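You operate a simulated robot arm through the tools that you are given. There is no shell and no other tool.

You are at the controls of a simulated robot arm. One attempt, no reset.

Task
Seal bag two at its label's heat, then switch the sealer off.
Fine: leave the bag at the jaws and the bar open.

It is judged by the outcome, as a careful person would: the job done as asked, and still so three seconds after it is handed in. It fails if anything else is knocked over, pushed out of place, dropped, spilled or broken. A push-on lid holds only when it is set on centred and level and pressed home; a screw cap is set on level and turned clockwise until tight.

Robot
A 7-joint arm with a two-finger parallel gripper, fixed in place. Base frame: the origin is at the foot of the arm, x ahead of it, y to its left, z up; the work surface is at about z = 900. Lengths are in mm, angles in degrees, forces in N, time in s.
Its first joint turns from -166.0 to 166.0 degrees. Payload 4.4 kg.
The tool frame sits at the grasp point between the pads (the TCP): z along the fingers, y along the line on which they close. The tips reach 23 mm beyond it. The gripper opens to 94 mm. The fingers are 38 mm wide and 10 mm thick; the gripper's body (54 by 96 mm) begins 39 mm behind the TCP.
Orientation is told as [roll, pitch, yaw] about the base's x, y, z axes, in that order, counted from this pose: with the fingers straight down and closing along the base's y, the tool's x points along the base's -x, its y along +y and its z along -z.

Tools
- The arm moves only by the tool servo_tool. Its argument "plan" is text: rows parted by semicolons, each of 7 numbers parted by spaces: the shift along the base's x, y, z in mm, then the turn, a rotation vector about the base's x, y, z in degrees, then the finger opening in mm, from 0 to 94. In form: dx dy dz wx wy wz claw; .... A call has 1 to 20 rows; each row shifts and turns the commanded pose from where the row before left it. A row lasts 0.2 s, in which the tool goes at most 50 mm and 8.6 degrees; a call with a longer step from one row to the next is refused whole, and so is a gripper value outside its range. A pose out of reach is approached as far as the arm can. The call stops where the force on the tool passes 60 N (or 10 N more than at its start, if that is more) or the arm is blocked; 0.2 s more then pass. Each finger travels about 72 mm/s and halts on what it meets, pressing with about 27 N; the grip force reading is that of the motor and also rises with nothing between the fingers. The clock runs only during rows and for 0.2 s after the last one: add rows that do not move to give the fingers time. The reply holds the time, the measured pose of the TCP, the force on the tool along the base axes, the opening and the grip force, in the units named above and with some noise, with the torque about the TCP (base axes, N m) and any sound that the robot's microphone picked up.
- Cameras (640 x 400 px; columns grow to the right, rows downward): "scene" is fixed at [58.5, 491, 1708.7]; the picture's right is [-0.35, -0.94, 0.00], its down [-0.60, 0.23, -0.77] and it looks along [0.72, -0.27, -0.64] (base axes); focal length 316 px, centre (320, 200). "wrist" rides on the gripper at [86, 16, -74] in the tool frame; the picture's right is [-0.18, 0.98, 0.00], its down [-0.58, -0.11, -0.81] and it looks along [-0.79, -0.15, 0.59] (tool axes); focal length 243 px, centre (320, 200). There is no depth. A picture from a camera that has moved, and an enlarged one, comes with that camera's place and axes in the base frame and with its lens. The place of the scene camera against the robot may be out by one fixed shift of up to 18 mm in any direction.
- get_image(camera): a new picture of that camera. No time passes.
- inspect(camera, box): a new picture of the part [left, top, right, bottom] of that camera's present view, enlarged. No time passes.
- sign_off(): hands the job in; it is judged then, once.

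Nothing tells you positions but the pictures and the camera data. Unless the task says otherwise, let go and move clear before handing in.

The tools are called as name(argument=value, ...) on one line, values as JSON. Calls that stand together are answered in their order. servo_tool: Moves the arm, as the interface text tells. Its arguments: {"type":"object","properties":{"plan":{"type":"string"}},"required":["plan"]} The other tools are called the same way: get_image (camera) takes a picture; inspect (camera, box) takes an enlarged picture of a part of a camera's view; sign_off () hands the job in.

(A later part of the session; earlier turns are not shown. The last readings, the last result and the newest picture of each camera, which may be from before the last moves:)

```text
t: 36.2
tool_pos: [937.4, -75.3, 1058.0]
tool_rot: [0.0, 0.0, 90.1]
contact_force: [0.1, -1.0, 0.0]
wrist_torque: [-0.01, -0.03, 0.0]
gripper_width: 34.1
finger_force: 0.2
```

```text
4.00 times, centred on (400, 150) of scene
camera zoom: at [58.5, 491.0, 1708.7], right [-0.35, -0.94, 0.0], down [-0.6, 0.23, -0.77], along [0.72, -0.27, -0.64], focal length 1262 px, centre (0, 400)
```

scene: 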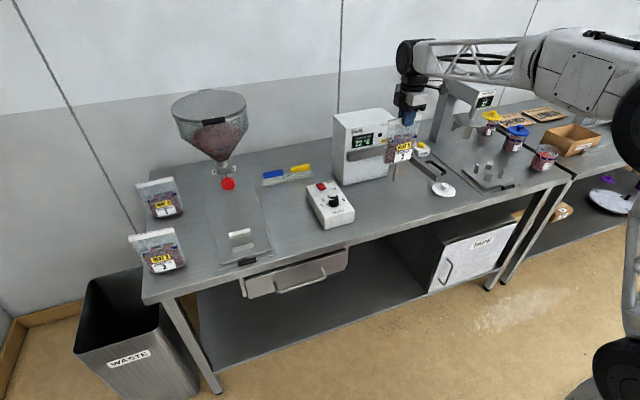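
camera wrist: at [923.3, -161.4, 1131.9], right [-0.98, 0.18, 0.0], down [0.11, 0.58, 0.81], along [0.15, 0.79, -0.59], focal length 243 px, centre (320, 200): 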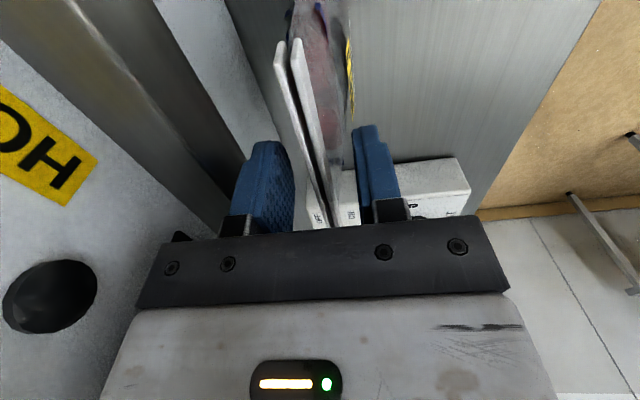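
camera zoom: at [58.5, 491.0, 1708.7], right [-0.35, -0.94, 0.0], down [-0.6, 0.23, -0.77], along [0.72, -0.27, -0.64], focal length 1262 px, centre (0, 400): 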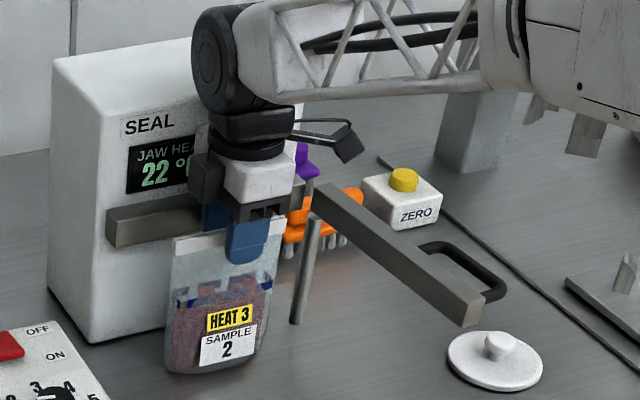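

Bag two is standing in front of the jaw. I'll rise clear, back away and reset the gripper for a low push.

servo_tool(plan="0 0 4 0 0 0 34; 0 0 8 0 0 0 34; 0 0 14 0 0 0 34; 0 0 20 0 0 0 34; 0 0 25 0 0 0 34; 0 0 25 0 0 0 34; -10 0 20 0 0 0 34; -25 0 0 0 0 0 20; -25 0 0 0 0 0 10; -25 0 0 0 0 0 0; -20 0 0 0 0 0 0; 0 0 0 0 0 0 0")

get_image(camera="wrist")

inspect(camera="scene", box=[340, 90, 460, 210])

```text
t: 38.8
tool_pos: [832.1, -74.6, 1174.1]
tool_rot: [-0.1, 0.0, 90.1]
contact_force: [-0.6, -0.4, 0.1]
wrist_torque: [-0.01, -0.03, 0.02]
gripper_width: 0.0
finger_force: 26.6
```

```text
taken
camera wrist: at [816.7, -160.7, 1247.6], right [-0.98, 0.18, 0.0], down [0.11, 0.58, 0.81], along [0.15, 0.79, -0.59], focal length 243 px, centre (320, 200)
```

wrist: 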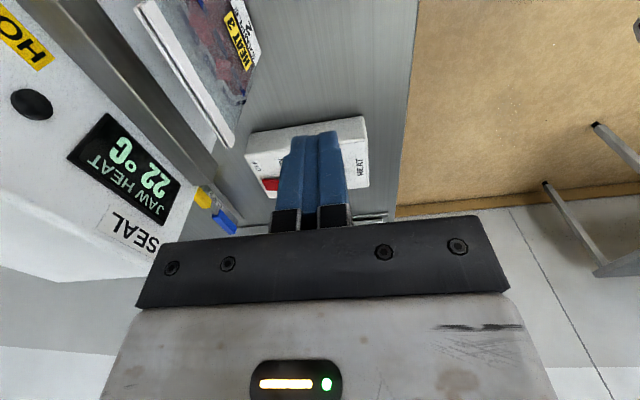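

```text
3.33 times, centred on (400, 150) of scene
camera zoom: at [58.5, 491.0, 1708.7], right [-0.35, -0.94, 0.0], down [-0.6, 0.23, -0.77], along [0.72, -0.27, -0.64], focal length 1052 px, centre (53, 367)
```

zoom: 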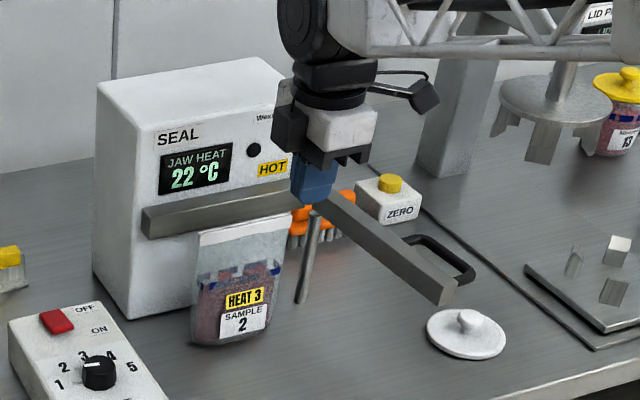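

inspect(camera="wrist", box=[100, 0, 300, 200])

```text
2.00 times, centred on (200, 100) of wrist
camera zoom: at [816.7, -160.7, 1247.6], right [-0.98, 0.18, 0.0], down [0.11, 0.58, 0.81], along [0.15, 0.79, -0.59], focal length 485 px, centre (560, 400)
```

zoom: 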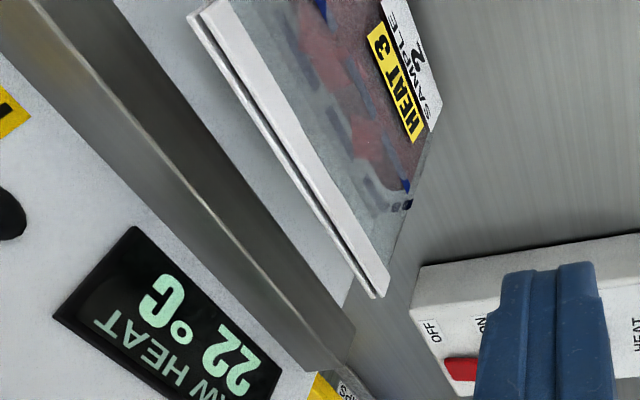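

The bag stands parallel to the jaw, about 38 mm short of it. I'll turn the closed fingers to yaw 0 with a forward tilt so they can push its base from in front.

servo_tool(plan="0 0 0 0 0 -6 0; 0 0 0 0 0 -7.5 0; 0 0 0 0 0 -7.5 0; 0 0 0 0 0 -7.5 0; 0 0 0 0 0 -7.5 0; 0 0 0 0 0 -7.5 0; 0 0 0 0 0 -7.5 0; 0 0 0 0 0 -7.5 0; 0 0 0 0 0 -7.5 0; 0 0 0 0 0 -7.5 0; 0 0 0 0 0 -7.5 0; 0 0 0 0 0 -7.5 0; 0 0 0 0 0 -1.6 0; -4 0 -10 0 -5 0 0; -4 0 -20 0 -5 0 0; -4 0 -20 0 -5 0 0; 0 0 -20 0 -5 0 0; 0 0 0 0 0 0 0")

get_image(camera="wrist")

inspect(camera="scene", box=[340, 90, 460, 210])

```text
t: 42.6
tool_pos: [823.7, -74.0, 1104.1]
tool_rot: [0.0, -19.9, -0.1]
contact_force: [0.3, -0.4, 0.6]
wrist_torque: [-0.01, 0.01, -0.01]
gripper_width: 0.2
finger_force: 27.0
```

```text
taken
camera wrist: at [716.4, -58.1, 1144.4], right [0.17, 0.98, 0.06], down [0.27, -0.11, 0.96], along [0.95, -0.15, -0.28], focal length 243 px, centre (320, 200)
```

wrist: 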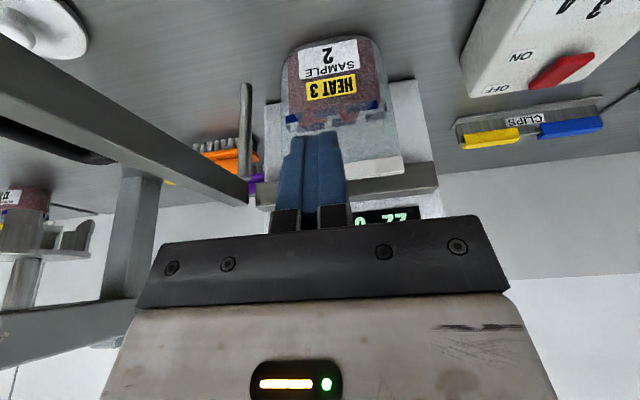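

```text
3.33 times, centred on (400, 150) of scene
camera zoom: at [58.5, 491.0, 1708.7], right [-0.35, -0.94, 0.0], down [-0.6, 0.23, -0.77], along [0.72, -0.27, -0.64], focal length 1052 px, centre (53, 367)
```

zoom: 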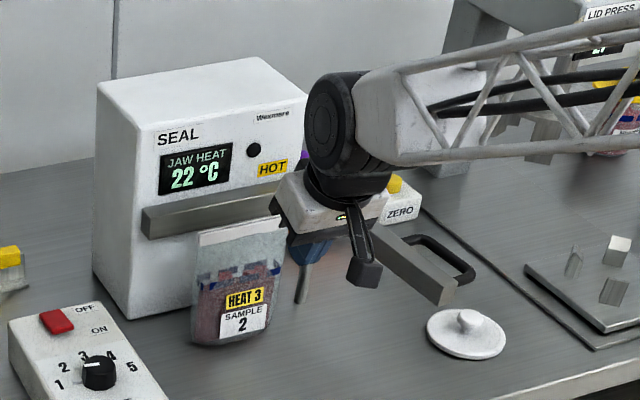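

servo_tool(plan="4 0 -20 0 0 0 0; 5 0 -28 0 0 0 0; 5 0 -28 0 0 0 0; 5 0 -28 0 0 0 0; 5 0 -28 0 0 0 0; 5 0 -20 0 0 0 0; 3 0 -12 0 0 0 0; 0 0 -4 0 0 0 0; 0 0 0 0 0 0 0")

get_image(camera="wrist")

inspect(camera="scene", box=[340, 100, 460, 220])

```text
t: 44.6
tool_pos: [855.1, -73.3, 935.1]
tool_rot: [0.0, -20.0, 0.0]
contact_force: [-0.2, 0.4, 0.1]
wrist_torque: [-0.02, 0.0, -0.03]
gripper_width: 0.0
finger_force: 27.0
```

```text
taken
camera wrist: at [748.7, -57.5, 976.0], right [0.17, 0.98, 0.06], down [0.27, -0.11, 0.96], along [0.95, -0.15, -0.28], focal length 243 px, centre (320, 200)
```

wrist: 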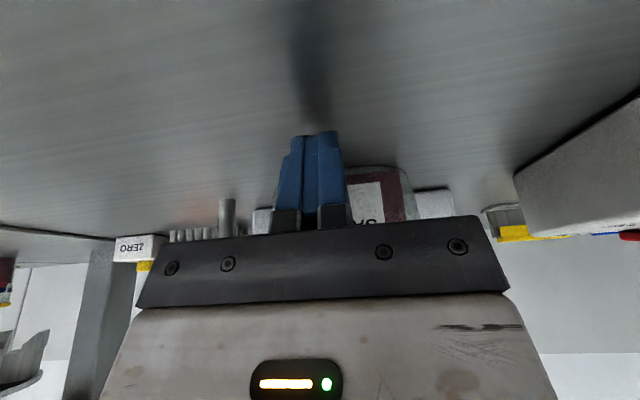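

```text
3.33 times, centred on (400, 160) of scene
camera zoom: at [58.5, 491.0, 1708.7], right [-0.35, -0.94, 0.0], down [-0.6, 0.23, -0.77], along [0.72, -0.27, -0.64], focal length 1052 px, centre (53, 333)
```

zoom: 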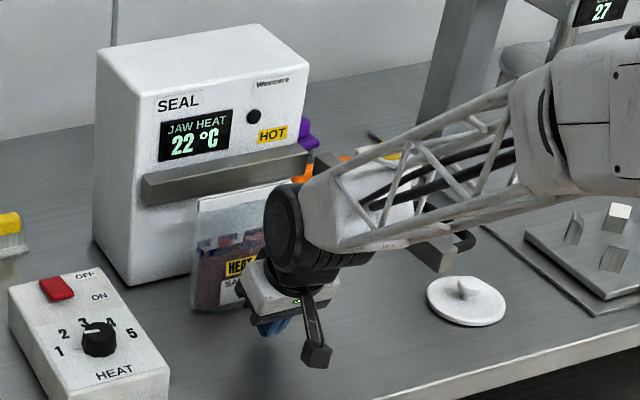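

servo_tool(plan="8 -1 0 0 0 0 0; 10 -1 0 0 0 0 0; 8 0 0 0 0 0 0; 4 0 0 0 0 0 0; 3 0 0 0 0 0 0; 0 0 0 0 0 0 0")

get_image(camera="wrist")

inspect(camera="scene", box=[340, 100, 460, 220])

```text
t: 46.0
tool_pos: [887.6, -76.3, 935.6]
tool_rot: [0.0, -20.0, -0.1]
contact_force: [0.0, -0.5, 0.2]
wrist_torque: [-0.01, 0.02, -0.02]
gripper_width: 0.0
finger_force: 27.1
```

```text
taken
camera wrist: at [780.9, -59.7, 976.1], right [0.17, 0.98, 0.06], down [0.27, -0.11, 0.96], along [0.95, -0.15, -0.28], focal length 243 px, centre (320, 200)
```

wrist: 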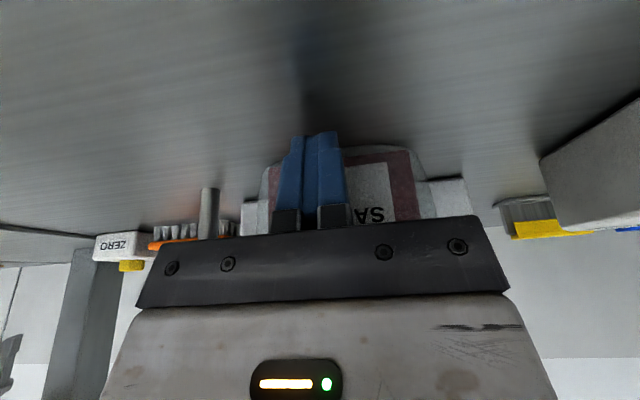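

```text
3.33 times, centred on (400, 160) of scene
camera zoom: at [58.5, 491.0, 1708.7], right [-0.35, -0.94, 0.0], down [-0.6, 0.23, -0.77], along [0.72, -0.27, -0.64], focal length 1052 px, centre (53, 333)
```

zoom: 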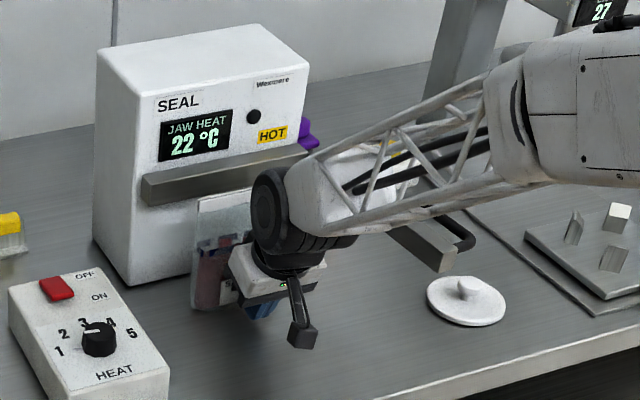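

servo_tool(plan="4 2 0 0 0 0 0; 4 1 0 0 0 0 0; 4 0 0 0 0 0 0; 4 0 0 0 0 0 0; 4 0 0 0 0 0 0; 0 0 0 0 0 0 0")

get_image(camera="wrist")

inspect(camera="scene", box=[350, 120, 430, 200])

```text
t: 47.4
tool_pos: [907.9, -74.7, 935.3]
tool_rot: [0.1, -20.0, -0.1]
contact_force: [-0.5, 0.9, -0.9]
wrist_torque: [-0.02, 0.04, 0.0]
gripper_width: 0.3
finger_force: 26.6
```

```text
taken
camera wrist: at [800.7, -56.9, 975.9], right [0.17, 0.98, 0.06], down [0.27, -0.11, 0.96], along [0.95, -0.15, -0.28], focal length 243 px, centre (320, 200)
```

wrist: 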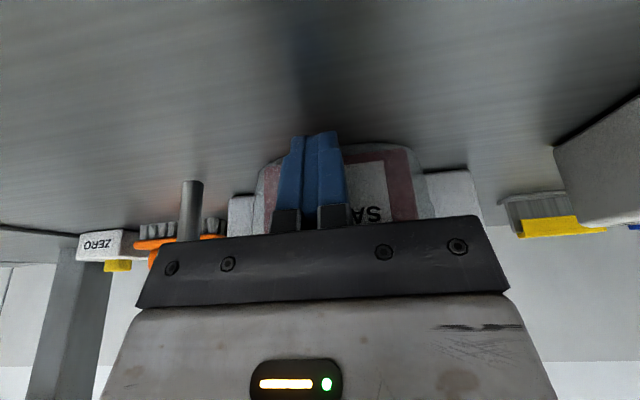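

```text
5.00 times, centred on (390, 160) of scene
camera zoom: at [58.5, 491.0, 1708.7], right [-0.35, -0.94, 0.0], down [-0.6, 0.23, -0.77], along [0.72, -0.27, -0.64], focal length 1578 px, centre (-30, 400)
```

zoom: 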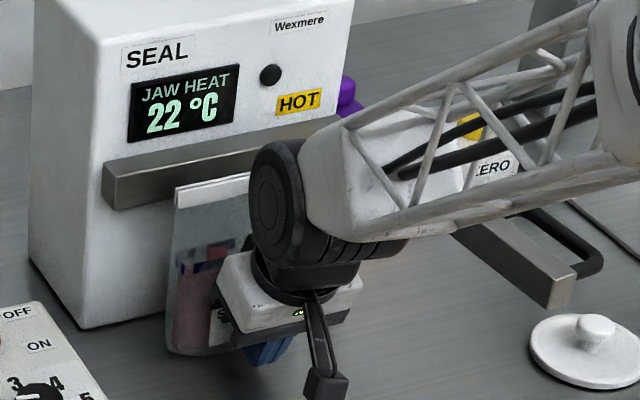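

The bag is sliding upright with almost no force and has moved about 20 mm. I'll push on gently until the header meets the jaw.

servo_tool(plan="3 0 0 0 0 0 0; 3 0 0 0 0 0 0; 2 0 0 0 0 0 0; 2 0 0 0 0 0 0; 0 0 0 0 0 0 0")

inspect(camera="scene", box=[350, 120, 430, 200])

get_image(camera="wrist")

```text
t: 48.6
tool_pos: [916.8, -74.1, 936.2]
tool_rot: [-0.1, -19.9, -0.1]
contact_force: [0.1, 0.7, 0.1]
wrist_torque: [-0.01, 0.0, 0.0]
gripper_width: 0.0
finger_force: 27.1
```

```text
5.00 times, centred on (390, 160) of scene
camera zoom: at [58.5, 491.0, 1708.7], right [-0.35, -0.94, 0.0], down [-0.6, 0.23, -0.77], along [0.72, -0.27, -0.64], focal length 1578 px, centre (-30, 400)
```

zoom: 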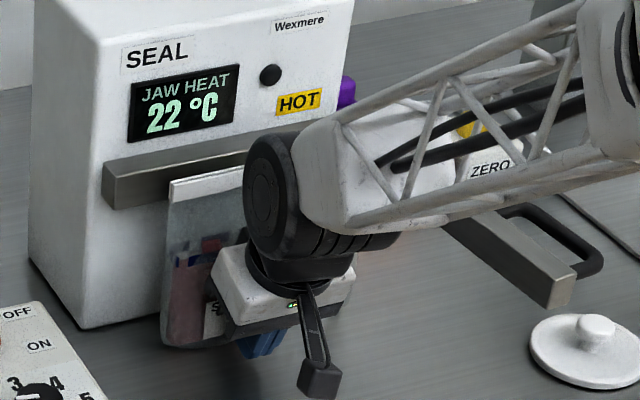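

```text
taken
camera wrist: at [811.0, -57.5, 976.0], right [0.17, 0.98, 0.06], down [0.27, -0.11, 0.96], along [0.95, -0.15, -0.28], focal length 243 px, centre (320, 200)
```

wrist: 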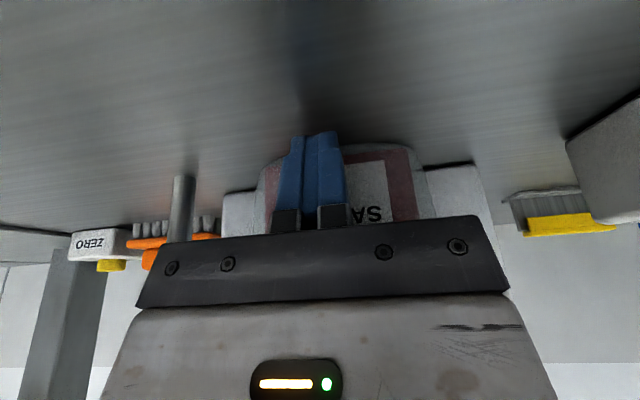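

servo_tool(plan="1.5 0 0 0 0 0 0; 1.5 0 0 0 0 0 0; 1 0 0 0 0 0 0; 0 0 0 0 0 0 0")

inspect(camera="scene", box=[360, 135, 400, 185])

```text
t: 49.6
tool_pos: [921.3, -73.8, 936.3]
tool_rot: [-0.1, -20.0, -0.1]
contact_force: [-0.8, 0.6, 0.3]
wrist_torque: [0.01, 0.03, 0.02]
gripper_width: 0.2
finger_force: 27.1
```

```text
8.00 times, centred on (380, 160) of scene
camera zoom: at [58.5, 491.0, 1708.7], right [-0.35, -0.94, 0.0], down [-0.6, 0.23, -0.77], along [0.72, -0.27, -0.64], focal length 2525 px, centre (-160, 520)
```

zoom: 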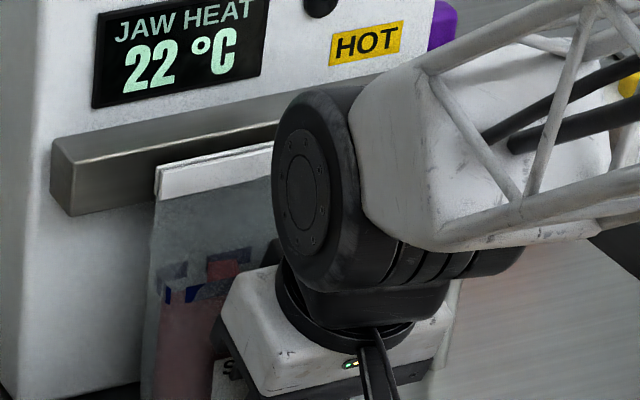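

servo_tool(plan="1.5 0 0 0 0 0 0; 1.5 0 0 0 0 0 0; 1 0 0 0 0 0 0; 1 0 0 0 0 0 0; 0 0 0 0 0 0 0")

inspect(camera="scene", box=[360, 135, 400, 185])

```text
t: 50.8
tool_pos: [925.5, -73.8, 935.7]
tool_rot: [-0.1, -20.0, -0.1]
contact_force: [-1.0, 0.2, 0.1]
wrist_torque: [0.03, 0.05, -0.04]
gripper_width: 0.1
finger_force: 27.7
```

```text
8.00 times, centred on (380, 160) of scene
camera zoom: at [58.5, 491.0, 1708.7], right [-0.35, -0.94, 0.0], down [-0.6, 0.23, -0.77], along [0.72, -0.27, -0.64], focal length 2525 px, centre (-160, 520)
```

zoom: 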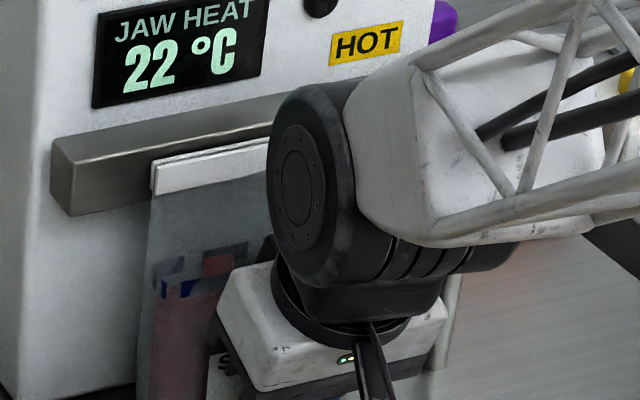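

servo_tool(plan="1 0 0 0 0 0 0; 1 0 0 0 0 0 0; 1 0 0 0 0 0 0; 1 0 0 0 0 0 0; 0 0 0 0 0 0 0")

inspect(camera="scene", box=[360, 135, 400, 185])

```text
t: 52.0
tool_pos: [929.5, -74.2, 935.5]
tool_rot: [0.0, -20.0, -0.2]
contact_force: [-1.1, 0.8, -0.4]
wrist_torque: [0.03, 0.02, 0.04]
gripper_width: 0.2
finger_force: 27.0
```

```text
8.00 times, centred on (380, 160) of scene
camera zoom: at [58.5, 491.0, 1708.7], right [-0.35, -0.94, 0.0], down [-0.6, 0.23, -0.77], along [0.72, -0.27, -0.64], focal length 2525 px, centre (-160, 520)
```

zoom: 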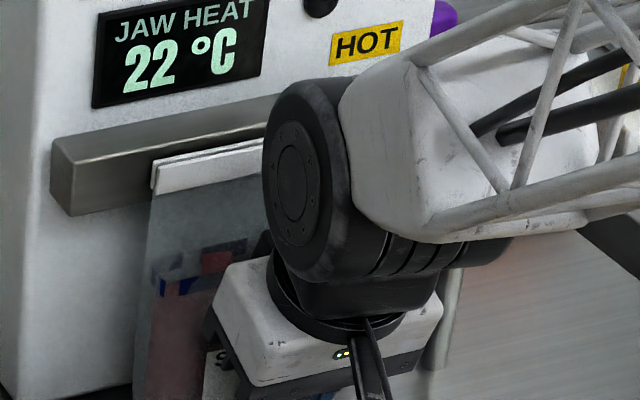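

The header has stopped moving while the base crept on, so it's against the jaw. I'll back the fingers off and check how the bag stands.

servo_tool(plan="-2 0 0 0 0 0 0; -4 0 0 0 0 0 0; -10 0 0 0 0 0 0; -20 0 0 0 0 0 0; -25 0 0 0 0 0 0; -25 0 0 0 0 0 0; -15 0 20 0 0 0 0; 0 0 40 0 0 0 0; 0 0 40 0 0 0 0; 0 0 40 0 5 0 0; 0 0 40 0 5 0 0; 0 0 30 0 5 0 0; 0 0 10 0 5 0 0; 0 0 0 0 0 0 0")

get_image(camera="wrist")

inspect(camera="scene", box=[350, 110, 430, 200])

```text
t: 55.0
tool_pos: [828.9, -74.8, 1155.8]
tool_rot: [0.0, 0.0, 0.0]
contact_force: [0.2, 0.0, -0.7]
wrist_torque: [0.01, 0.0, -0.04]
gripper_width: 0.0
finger_force: 26.8
```

```text
taken
camera wrist: at [743.5, -57.9, 1230.3], right [0.19, 0.98, 0.0], down [0.58, -0.11, 0.81], along [0.79, -0.15, -0.59], focal length 243 px, centre (320, 200)
```

wrist: 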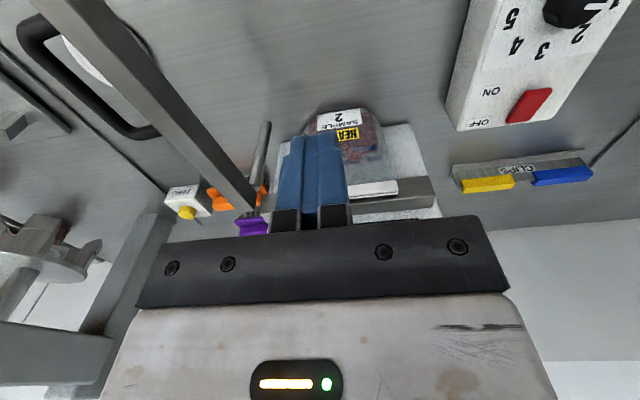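

```text
4.44 times, centred on (390, 155) of scene
camera zoom: at [58.5, 491.0, 1708.7], right [-0.35, -0.94, 0.0], down [-0.6, 0.23, -0.77], along [0.72, -0.27, -0.64], focal length 1403 px, centre (9, 400)
```

zoom: 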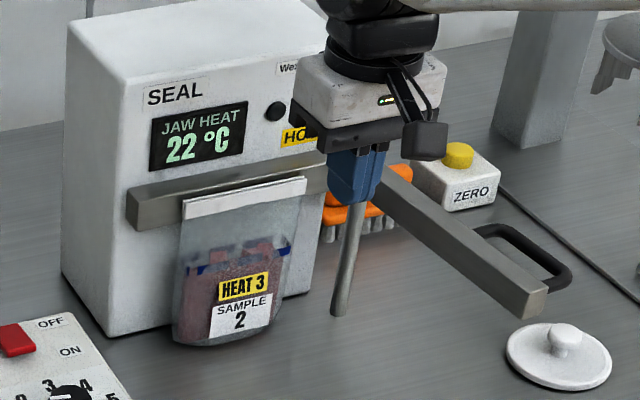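

inspect(camera="scene", box=[360, 135, 400, 165])

inspect(camera="wrist", box=[230, 90, 450, 230])

inspect(camera="wrist", box=[0, 0, 280, 240])

```text
13.33 times, centred on (380, 150) of scene
camera zoom: at [58.5, 491.0, 1708.7], right [-0.35, -0.94, 0.0], down [-0.6, 0.23, -0.77], along [0.72, -0.27, -0.64], focal length 4208 px, centre (-480, 867)
```

zoom: 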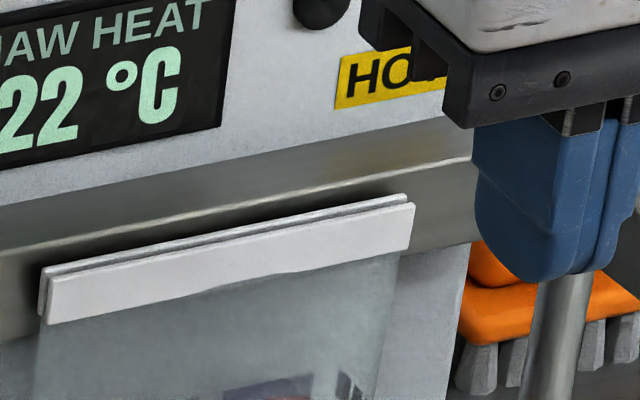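

```text
2.86 times, centred on (340, 160) of wrist
camera zoom: at [743.5, -57.9, 1230.3], right [0.19, 0.98, 0.0], down [0.58, -0.11, 0.81], along [0.79, -0.15, -0.59], focal length 693 px, centre (263, 314)
```

zoom: 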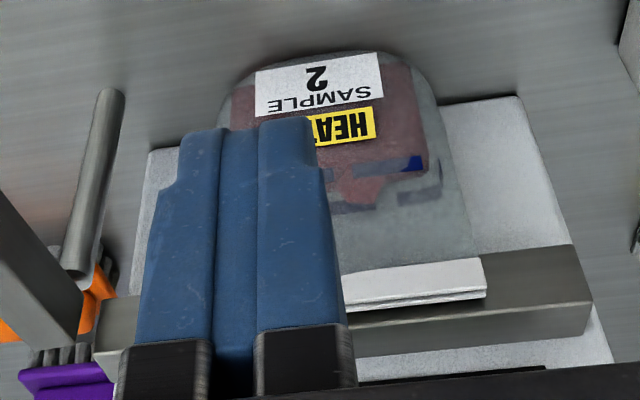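

```text
1.67 times, centred on (140, 120) of wrist
camera zoom: at [743.5, -57.9, 1230.3], right [0.19, 0.98, 0.0], down [0.58, -0.11, 0.81], along [0.79, -0.15, -0.59], focal length 404 px, centre (620, 333)
```

zoom: 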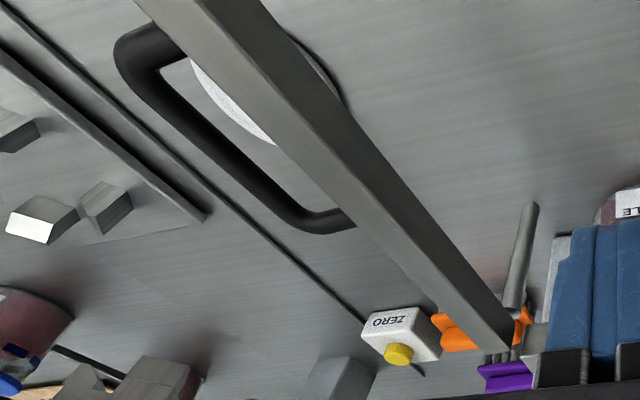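

Bag two now stands upright with its header flat against the jaw, well inside the jaw's length. Next is the heat dial, so I'll move above the control box for a closer look.

servo_tool(plan="-4 14 0 0 0 0 0; -4 28 -4 0 0 0 20; -4 30 -6 0 0 0 40; -4 30 -6 0 0 0 60; -4 30 -6 0 0 0 70; -4 30 -6 0 0 0 70; -4 30 -4 0 0 0 70; 0 20 -4 0 0 0 70; 0 10 0 0 0 0 70; 0 0 0 0 0 0 70")

get_image(camera="wrist")

inspect(camera="wrist", box=[220, 20, 400, 180])

```text
t: 57.2
tool_pos: [803.0, 147.4, 1120.8]
tool_rot: [-0.1, -0.1, 0.0]
contact_force: [0.0, -0.6, 0.3]
wrist_torque: [-0.01, 0.0, 0.02]
gripper_width: 69.9
finger_force: 0.1
```

```text
taken
camera wrist: at [715.2, 164.1, 1194.6], right [0.19, 0.98, 0.0], down [0.58, -0.11, 0.81], along [0.79, -0.15, -0.59], focal length 243 px, centre (320, 200)
```

wrist: 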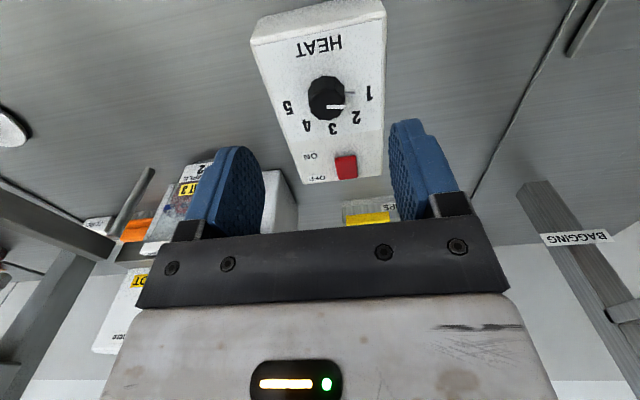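

```text
2.50 times, centred on (310, 100) of wrist
camera zoom: at [715.2, 164.1, 1194.6], right [0.19, 0.98, 0.0], down [0.58, -0.11, 0.81], along [0.79, -0.15, -0.59], focal length 606 px, centre (345, 450)
```

zoom: 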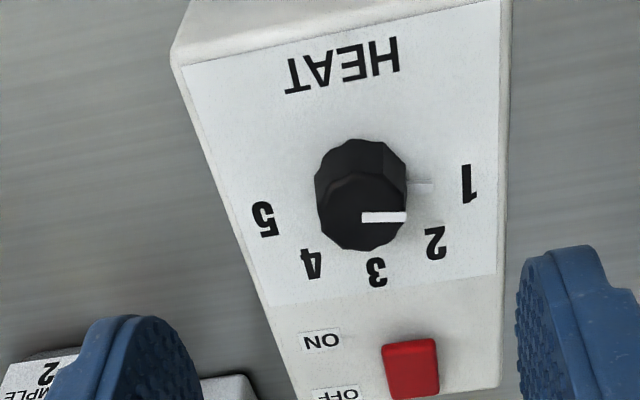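

The dial centre is about (853.5, 145.4), with the knob top at z≈975 and a diameter of about 36. The pointer is at 80° (mark 1) and mark 3 is at 0°. I'll straddle the knob at yaw +40 so I can turn it 80° clockwise in one grip.

servo_tool(plan="8 0 -10 0 0 6.7 62; 9 0 -12 0 0 6.7 62; 9 -1 -12 0 0 6.7 62; 9 0 -12 0 0 6.7 62; 9 0 -12 0 0 6.7 62; 6.5 -1 -12 0 0 6.5 62; 0 0 -10 0 0 0 62; 0 0 -10 0 0 0 62; 0 0 0 0 0 0 62")

get_image(camera="wrist")

inspect(camera="scene", box=[280, 130, 400, 240])

```text
t: 59.2
tool_pos: [851.4, 145.6, 1030.5]
tool_rot: [0.0, 0.0, 39.9]
contact_force: [-0.7, 0.1, -1.1]
wrist_torque: [-0.06, -0.02, -0.02]
gripper_width: 62.0
finger_force: 0.0
```

```text
taken
camera wrist: at [775.8, 101.8, 1104.3], right [-0.49, 0.87, 0.0], down [0.52, 0.29, 0.81], along [0.7, 0.39, -0.59], focal length 243 px, centre (320, 200)
```

wrist: 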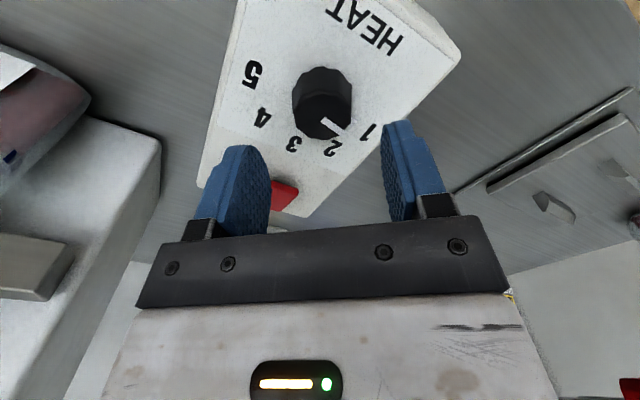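

```text
3.64 times, centred on (340, 185) of scene
camera zoom: at [58.5, 491.0, 1708.7], right [-0.35, -0.94, 0.0], down [-0.6, 0.23, -0.77], along [0.72, -0.27, -0.64], focal length 1148 px, centre (247, 254)
```

zoom: 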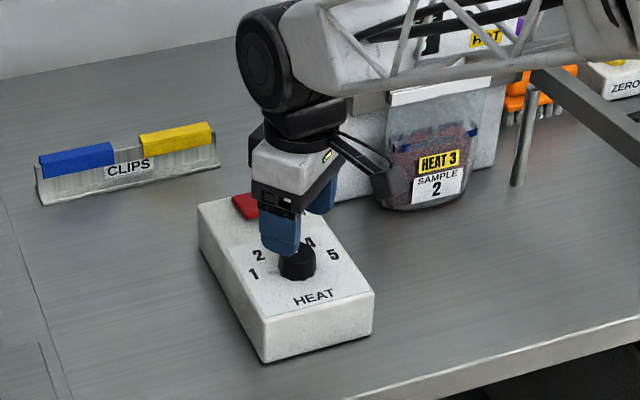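

servo_tool(plan="-1 0 -12 0 0 0 62; 0 0 -14 0 0 0 62; 0 0 -12 0 0 0 62; 0 0 -6 0 0 0 62; 0 0 -3 0 0 0 62; 0 0 0 0 0 0 62")

get_image(camera="wrist")

```text
t: 60.6
tool_pos: [850.5, 146.1, 982.9]
tool_rot: [0.0, 0.0, 39.9]
contact_force: [-0.8, -1.7, 2.6]
wrist_torque: [0.01, 0.12, 0.04]
gripper_width: 62.4
finger_force: 0.1
```

```text
taken
camera wrist: at [774.1, 103.4, 1057.1], right [-0.49, 0.87, 0.0], down [0.52, 0.29, 0.81], along [0.7, 0.39, -0.59], focal length 243 px, centre (320, 200)
```

wrist: 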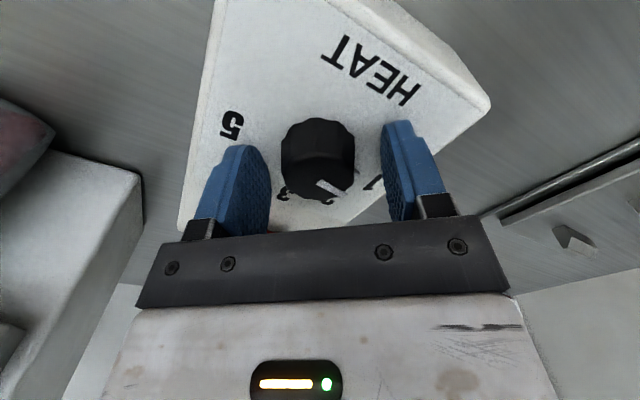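

servo_tool(plan="0 0 0.5 0 0 0 50; 0 0 0 0 0 0 40; 0 0 0 0 0 0 30; 0 0 0 0 0 0 20; 0 0 0 0 0 0 20")

get_image(camera="wrist")

```text
t: 61.8
tool_pos: [850.7, 146.0, 983.7]
tool_rot: [0.0, 0.0, 39.9]
contact_force: [6.9, -5.1, -3.5]
wrist_torque: [0.01, -0.24, -0.05]
gripper_width: 35.7
finger_force: 44.9
```

```text
taken
camera wrist: at [774.3, 103.0, 1057.4], right [-0.49, 0.87, 0.0], down [0.52, 0.29, 0.81], along [0.7, 0.39, -0.59], focal length 243 px, centre (320, 200)
```

wrist: 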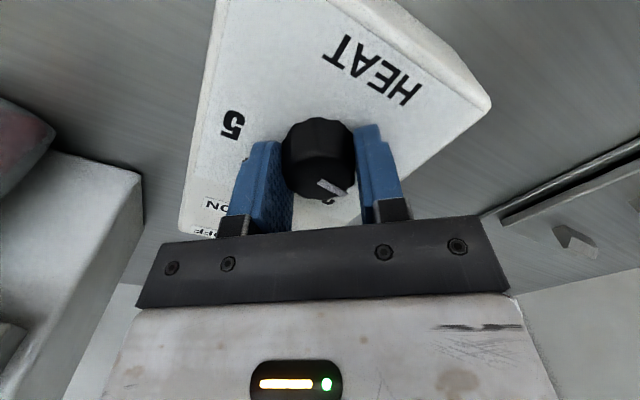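

servo_tool(plan="1 -1 0 0 0 0 20; 0.8 -0.6 0 0 0 -4 20; 0 0 0 0 0 -8 20; 0 0 0 0 0 -8 20; 0 0 0 0 0 -8 20; 0 0 0 0 0 -8 20; 0 0 0 0 0 0 20")

get_image(camera="wrist")

```text
t: 63.4
tool_pos: [853.5, 145.6, 984.1]
tool_rot: [0.0, 0.0, 3.9]
contact_force: [-19.0, 24.7, -0.1]
wrist_torque: [0.36, 0.67, -0.08]
gripper_width: 34.9
finger_force: 45.2
```

```text
taken
camera wrist: at [765.5, 155.8, 1057.3], right [0.12, 0.99, 0.0], down [0.59, -0.07, 0.81], along [0.8, -0.1, -0.59], focal length 243 px, centre (320, 200)
```

wrist: 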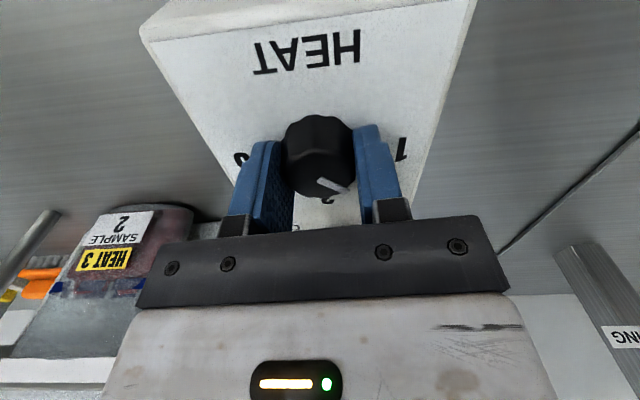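

servo_tool(plan="-0.6 0.6 0 0 0 0 20; -0.5 0.5 0 0 0 0 20; 0 0 0 0 0 0 20")

```text
t: 64.2
tool_pos: [853.7, 144.9, 982.2]
tool_rot: [-0.1, -0.1, 4.0]
contact_force: [24.3, -2.3, -11.0]
wrist_torque: [-0.18, -0.04, 0.01]
gripper_width: 34.8
finger_force: 44.8
```

servo_tool(plan="0.5 0 0.2 0 0 0 20; 0 0 0 0 0 0 20")

```text
t: 64.8
tool_pos: [852.5, 145.7, 983.3]
tool_rot: [0.0, 0.0, 3.9]
contact_force: [16.1, -18.9, -12.1]
wrist_torque: [-0.03, -1.32, 0.04]
gripper_width: 34.9
finger_force: 45.0
```

servo_tool(plan="0 0 0 0 0 -8 20; 0 0 0 0 0 -8 20; 0 0 0 0 0 -8 20; 0 0 0 0 0 -8 20; 0 0 0 0 0 -8 20; 0 0 0 0 0 -4 20; 0 0 0 0 0 0 20")

get_image(camera="wrist")

inspect(camera="scene", box=[280, 150, 380, 240])

```text
t: 66.0
tool_pos: [851.3, 144.1, 982.6]
tool_rot: [-0.1, 0.0, -35.0]
contact_force: [-1.0, -14.6, 1.4]
wrist_torque: [-0.6, -0.82, 0.0]
gripper_width: 34.8
finger_force: 44.6
stopped in row 6: the force on the tool passed its limit at 61 N (the readings are from after the stop); the commanded pose is now the measured one
```

```text
taken
camera wrist: at [790.1, 207.2, 1057.7], right [0.71, 0.7, 0.0], down [0.42, -0.42, 0.81], along [0.56, -0.58, -0.59], focal length 243 px, centre (320, 200)
```

wrist: 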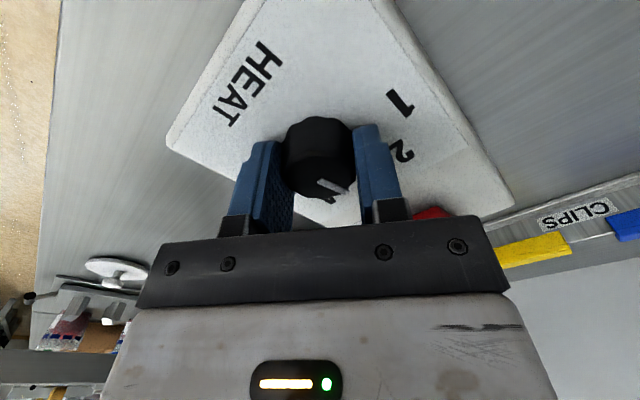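

```text
4.44 times, centred on (330, 195) of scene
camera zoom: at [58.5, 491.0, 1708.7], right [-0.35, -0.94, 0.0], down [-0.6, 0.23, -0.77], along [0.72, -0.27, -0.64], focal length 1403 px, centre (276, 222)
```

zoom: 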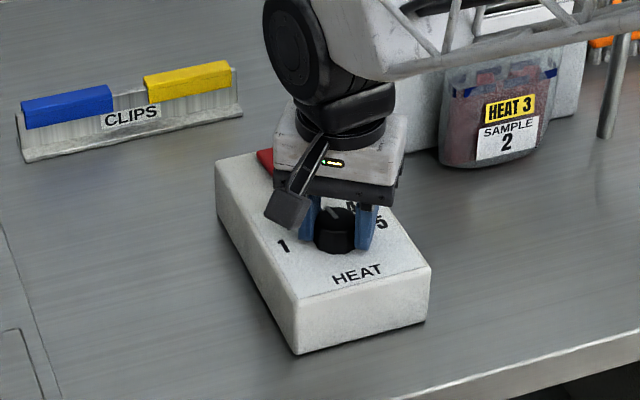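

servo_tool(plan="0 0 0 0 0 0 40; 0 0 0 0 0 0 50; 0 0 0 0 0 0 62; 0 0 4 0 0 0 62; 0 0 20 0 0 0 62; 0 0 25 0 0 0 62; 0 0 25 0 0 0 62; -15 0 25 0 0 5 62; -20 0 15 0 0 8 62; -20 0 5 0 0 8 62; 0 0 0 0 0 8 62; 0 0 0 0 0 6 62; 0 0 0 0 0 0 62")

get_image(camera="wrist")

inspect(camera="scene", box=[290, 170, 370, 240])

```text
t: 68.8
tool_pos: [797.4, 144.8, 1102.1]
tool_rot: [-0.2, 0.0, 0.1]
contact_force: [-0.7, 0.5, 0.2]
wrist_torque: [0.02, 0.0, 0.0]
gripper_width: 62.0
finger_force: 0.1
```

```text
taken
camera wrist: at [710.5, 161.5, 1177.2], right [0.18, 0.98, 0.0], down [0.58, -0.11, 0.81], along [0.79, -0.15, -0.59], focal length 243 px, centre (320, 200)
```

wrist: 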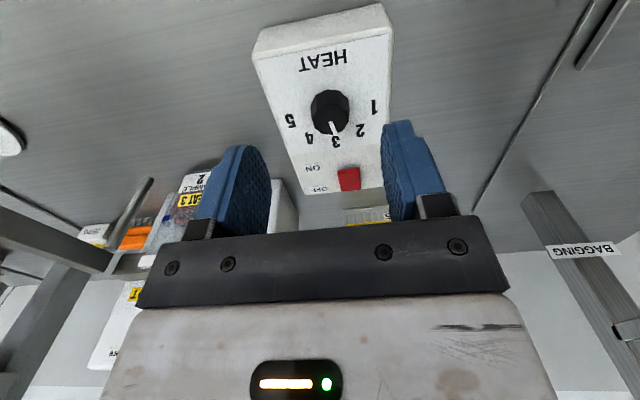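

```text
5.71 times, centred on (330, 205) of scene
camera zoom: at [58.5, 491.0, 1708.7], right [-0.35, -0.94, 0.0], down [-0.6, 0.23, -0.77], along [0.72, -0.27, -0.64], focal length 1803 px, centre (263, 171)
```

zoom: 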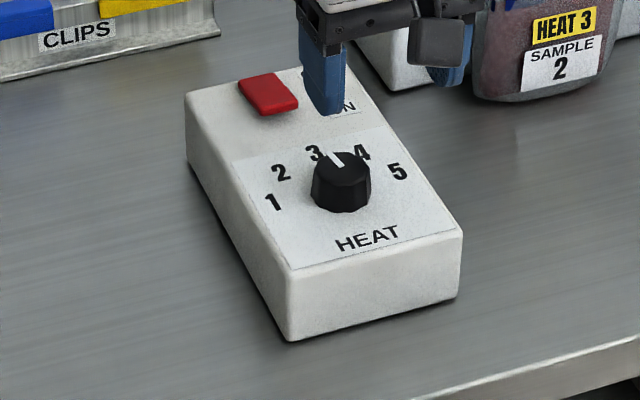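

inspect(camera="wrist", box=[260, 60, 400, 200])

inspect(camera="wrist", box=[290, 70, 370, 160])

inspect(camera="scene", box=[310, 170, 350, 200])

```text
2.86 times, centred on (330, 130) of wrist
camera zoom: at [710.5, 161.5, 1177.2], right [0.18, 0.98, 0.0], down [0.58, -0.11, 0.81], along [0.79, -0.15, -0.59], focal length 693 px, centre (291, 400)
```

zoom: 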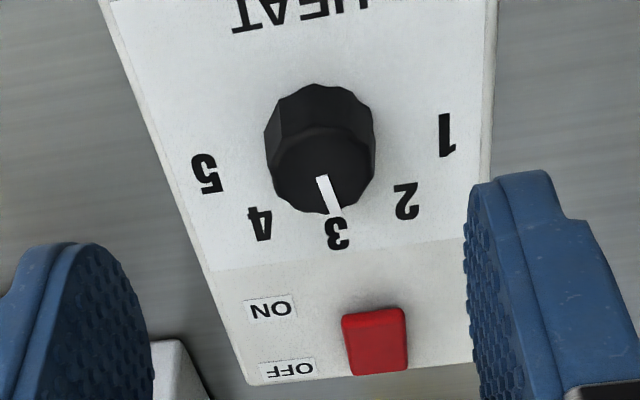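

```text
4.44 times, centred on (330, 115) of wrist
camera zoom: at [710.5, 161.5, 1177.2], right [0.18, 0.98, 0.0], down [0.58, -0.11, 0.81], along [0.79, -0.15, -0.59], focal length 1078 px, centre (276, 578)
```

zoom: 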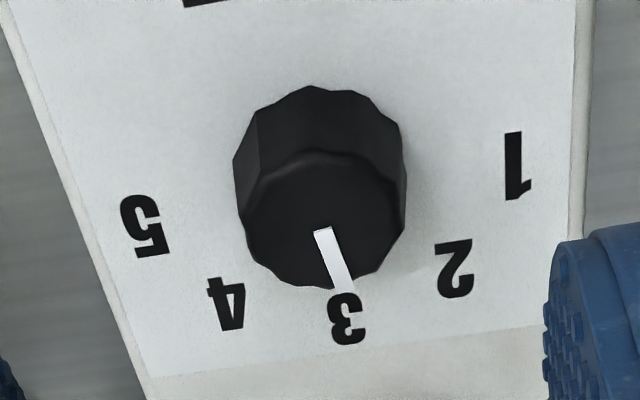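

```text
13.33 times, centred on (330, 185) of scene
camera zoom: at [58.5, 491.0, 1708.7], right [-0.35, -0.94, 0.0], down [-0.6, 0.23, -0.77], along [0.72, -0.27, -0.64], focal length 4208 px, centre (187, 400)
```

zoom: 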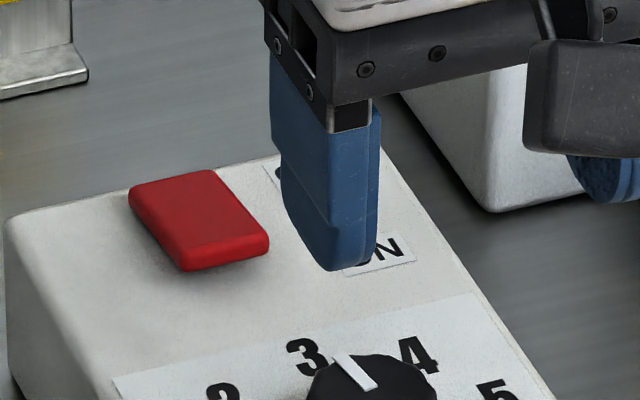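

The pointer reads about 9° short of 3, going by the mark geometry. I'll regrip and turn it the last 9° clockwise.

servo_tool(plan="12 0 -15 0 0 0 62; 15 0 -20 0 0 0 62; 15 0.3 -20 0 0 0 62; 13 0 -20 0 0 0 62; 0 0 -20 0 0 0 62; 0 0 -15 0 0 0 62; 0 0 -6 0 0 0 62; 0 0 -2 0 0 0 62; 0 0 0 0 0 0 62")

get_image(camera="wrist")

```text
t: 70.8
tool_pos: [851.6, 144.8, 985.4]
tool_rot: [-0.2, 0.0, 0.0]
contact_force: [-1.2, 0.7, -0.2]
wrist_torque: [0.0, 0.02, -0.01]
gripper_width: 62.2
finger_force: 0.0
```

```text
taken
camera wrist: at [765.4, 161.3, 1059.7], right [0.18, 0.98, 0.0], down [0.58, -0.11, 0.81], along [0.79, -0.15, -0.59], focal length 243 px, centre (320, 200)
```

wrist: 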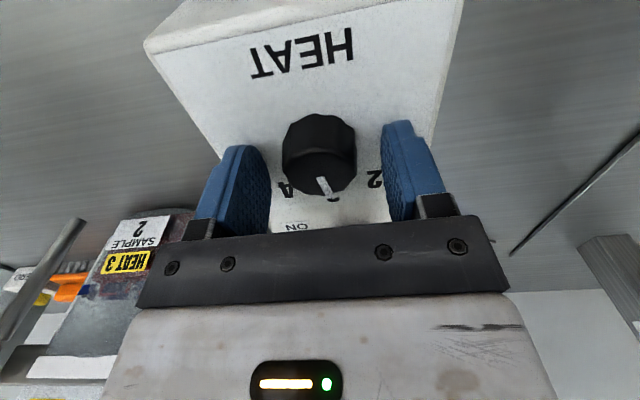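

servo_tool(plan="1 0 0 0 0 0 50; 0 0 0 0 0 0 40; 0 0 0 0 0 0 32; 0 0 0 0 0 0 32; 0 0 0 0 0 0 32")

```text
t: 72.0
tool_pos: [852.0, 145.6, 985.0]
tool_rot: [-0.1, 0.0, 0.0]
contact_force: [1.2, 1.5, -0.8]
wrist_torque: [0.24, 0.11, -0.02]
gripper_width: 35.2
finger_force: 44.6
```

servo_tool(plan="0 0 0 0 0 -3 32; 0 0 0 0 0 -3 32; 0 0 0 0 0 -3 32; 0 0 0 0 0 0 32; 0 0 0 0 0 0 45; 0 0 0 0 0 0 62; 0 0 4 0 0 0 62; 0 0 15 0 0 0 62; -10 0 25 0 0 2 62; -20 0 25 0 0 3 62; -20 0 25 0 0 4 62; 0 0 20 0 0 0 62; 0 0 0 0 0 0 62")

get_image(camera="wrist")

inspect(camera="wrist", box=[290, 70, 370, 160])

inspect(camera="wrist", box=[260, 120, 400, 220])

```text
t: 74.8
tool_pos: [803.9, 144.5, 1098.9]
tool_rot: [0.0, 0.1, 0.0]
contact_force: [-0.9, 0.8, 0.2]
wrist_torque: [-0.04, 0.02, -0.01]
gripper_width: 62.2
finger_force: 0.1
```

```text
taken
camera wrist: at [716.9, 160.3, 1173.2], right [0.18, 0.98, 0.0], down [0.58, -0.11, 0.81], along [0.79, -0.15, -0.59], focal length 243 px, centre (320, 200)
```

wrist: 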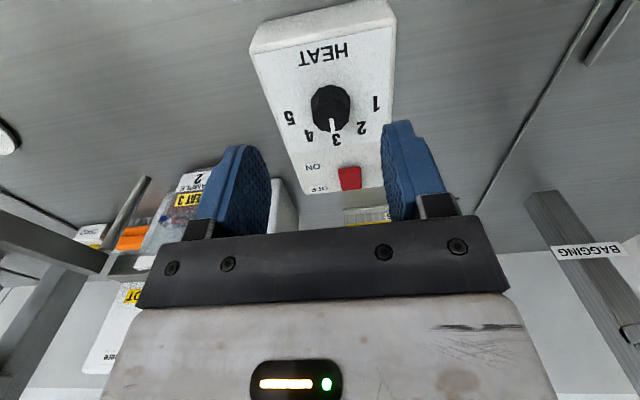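

```text
4.44 times, centred on (330, 115) of wrist
camera zoom: at [716.9, 160.3, 1173.2], right [0.18, 0.98, 0.0], down [0.58, -0.11, 0.81], along [0.79, -0.15, -0.59], focal length 1078 px, centre (276, 578)
```

zoom: 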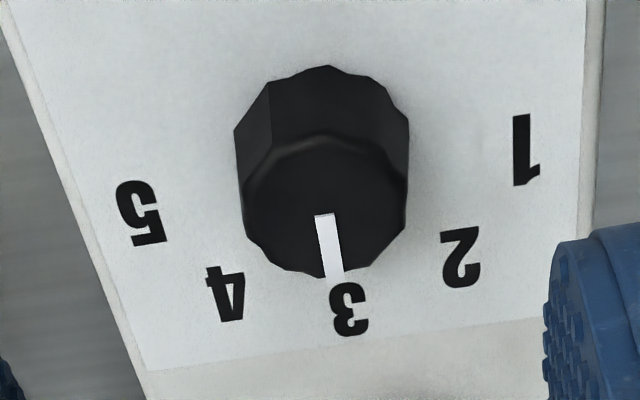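

```text
4.00 times, centred on (330, 170) of wrist
camera zoom: at [716.9, 160.3, 1173.2], right [0.18, 0.98, 0.0], down [0.58, -0.11, 0.81], along [0.79, -0.15, -0.59], focal length 970 px, centre (280, 320)
```

zoom: 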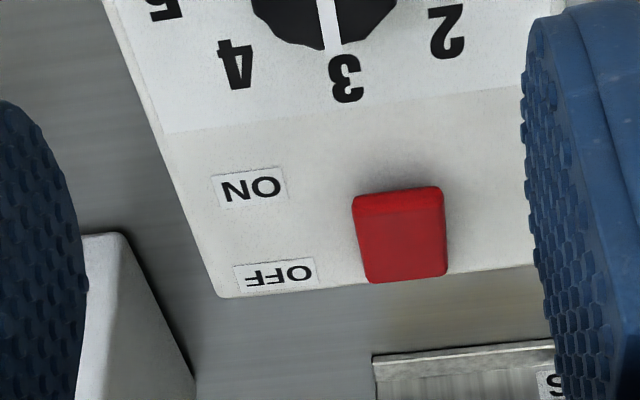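

The dial now points at 3, within about 2°. The rocker's ON (near) end stands proud at about (937–950, 156). I'll close the fingers and press that end down.

servo_tool(plan="20 2 0 0 0 0 40; 25 2 -5 0 0 0 20; 25 2 -10 0 0 0 0; 25 2 -15 0 0 0 0; 25 2 -15 0 0 0 0; 12 1.5 -15 0 0 0 0; 0 0 -10 0 0 0 0; 0 0 -10 0 0 0 0; 0 0 0 0 0 0 0")

get_image(camera="wrist")

inspect(camera="scene", box=[290, 150, 370, 220])

```text
t: 76.8
tool_pos: [934.4, 155.5, 1017.7]
tool_rot: [-0.2, 0.1, -0.1]
contact_force: [0.9, 0.1, 0.4]
wrist_torque: [0.03, 0.0, 0.0]
gripper_width: 0.0
finger_force: 26.6
```

```text
taken
camera wrist: at [848.1, 172.6, 1092.6], right [0.18, 0.98, 0.0], down [0.58, -0.11, 0.81], along [0.79, -0.15, -0.59], focal length 243 px, centre (320, 200)
```

wrist: 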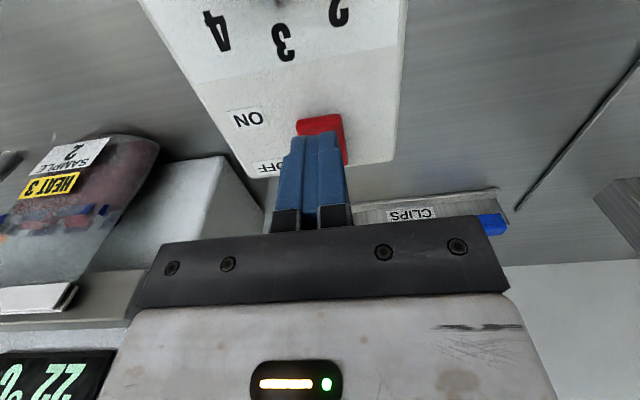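

```text
5.71 times, centred on (330, 185) of scene
camera zoom: at [58.5, 491.0, 1708.7], right [-0.35, -0.94, 0.0], down [-0.6, 0.23, -0.77], along [0.72, -0.27, -0.64], focal length 1803 px, centre (263, 286)
```

zoom: 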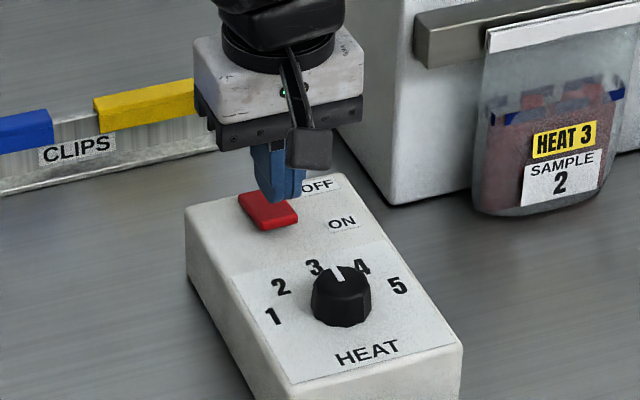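

servo_tool(plan="2 0 -10 0 0 0 0; 2 0 -10 0 0 0 0; 0 0 -5 0 0 0 0; 0 0 -3 0 0 0 0; 0 0 -2 0 0 0 0; 0 0 -2 0 0 0 0; 0 0 0 0 0 0 0")

get_image(camera="wrist")

inspect(camera="scene", box=[300, 120, 400, 220])

```text
t: 78.1
tool_pos: [940.2, 156.6, 995.8]
tool_rot: [-0.1, -0.2, 0.0]
contact_force: [1.6, -1.2, 5.7]
wrist_torque: [0.01, -0.11, -0.04]
gripper_width: 0.1
finger_force: 27.2
stopped in row 6: the force on the tool passed its limit at 66 N (the readings are from after the stop); the commanded pose is now the measured one
```

```text
taken
camera wrist: at [853.2, 173.0, 1068.5], right [0.18, 0.98, 0.0], down [0.58, -0.11, 0.81], along [0.8, -0.15, -0.59], focal length 243 px, centre (320, 200)
```

wrist: 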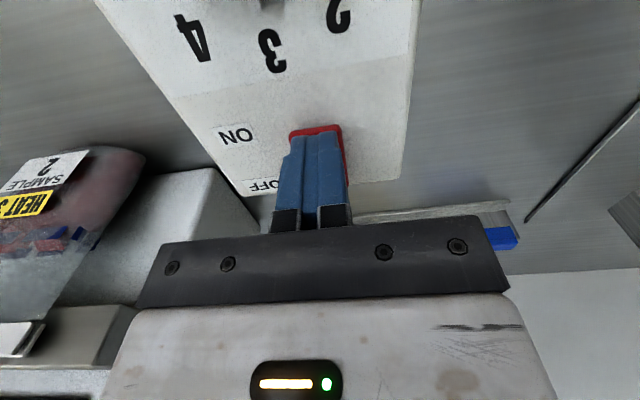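

```text
4.00 times, centred on (350, 170) of scene
camera zoom: at [58.5, 491.0, 1708.7], right [-0.35, -0.94, 0.0], down [-0.6, 0.23, -0.77], along [0.72, -0.27, -0.64], focal length 1262 px, centre (200, 320)
```

zoom: 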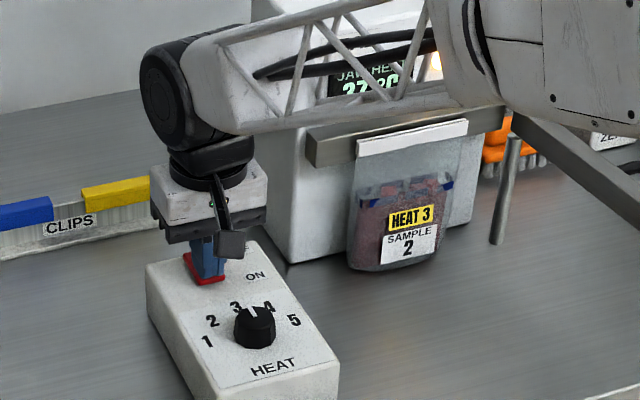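

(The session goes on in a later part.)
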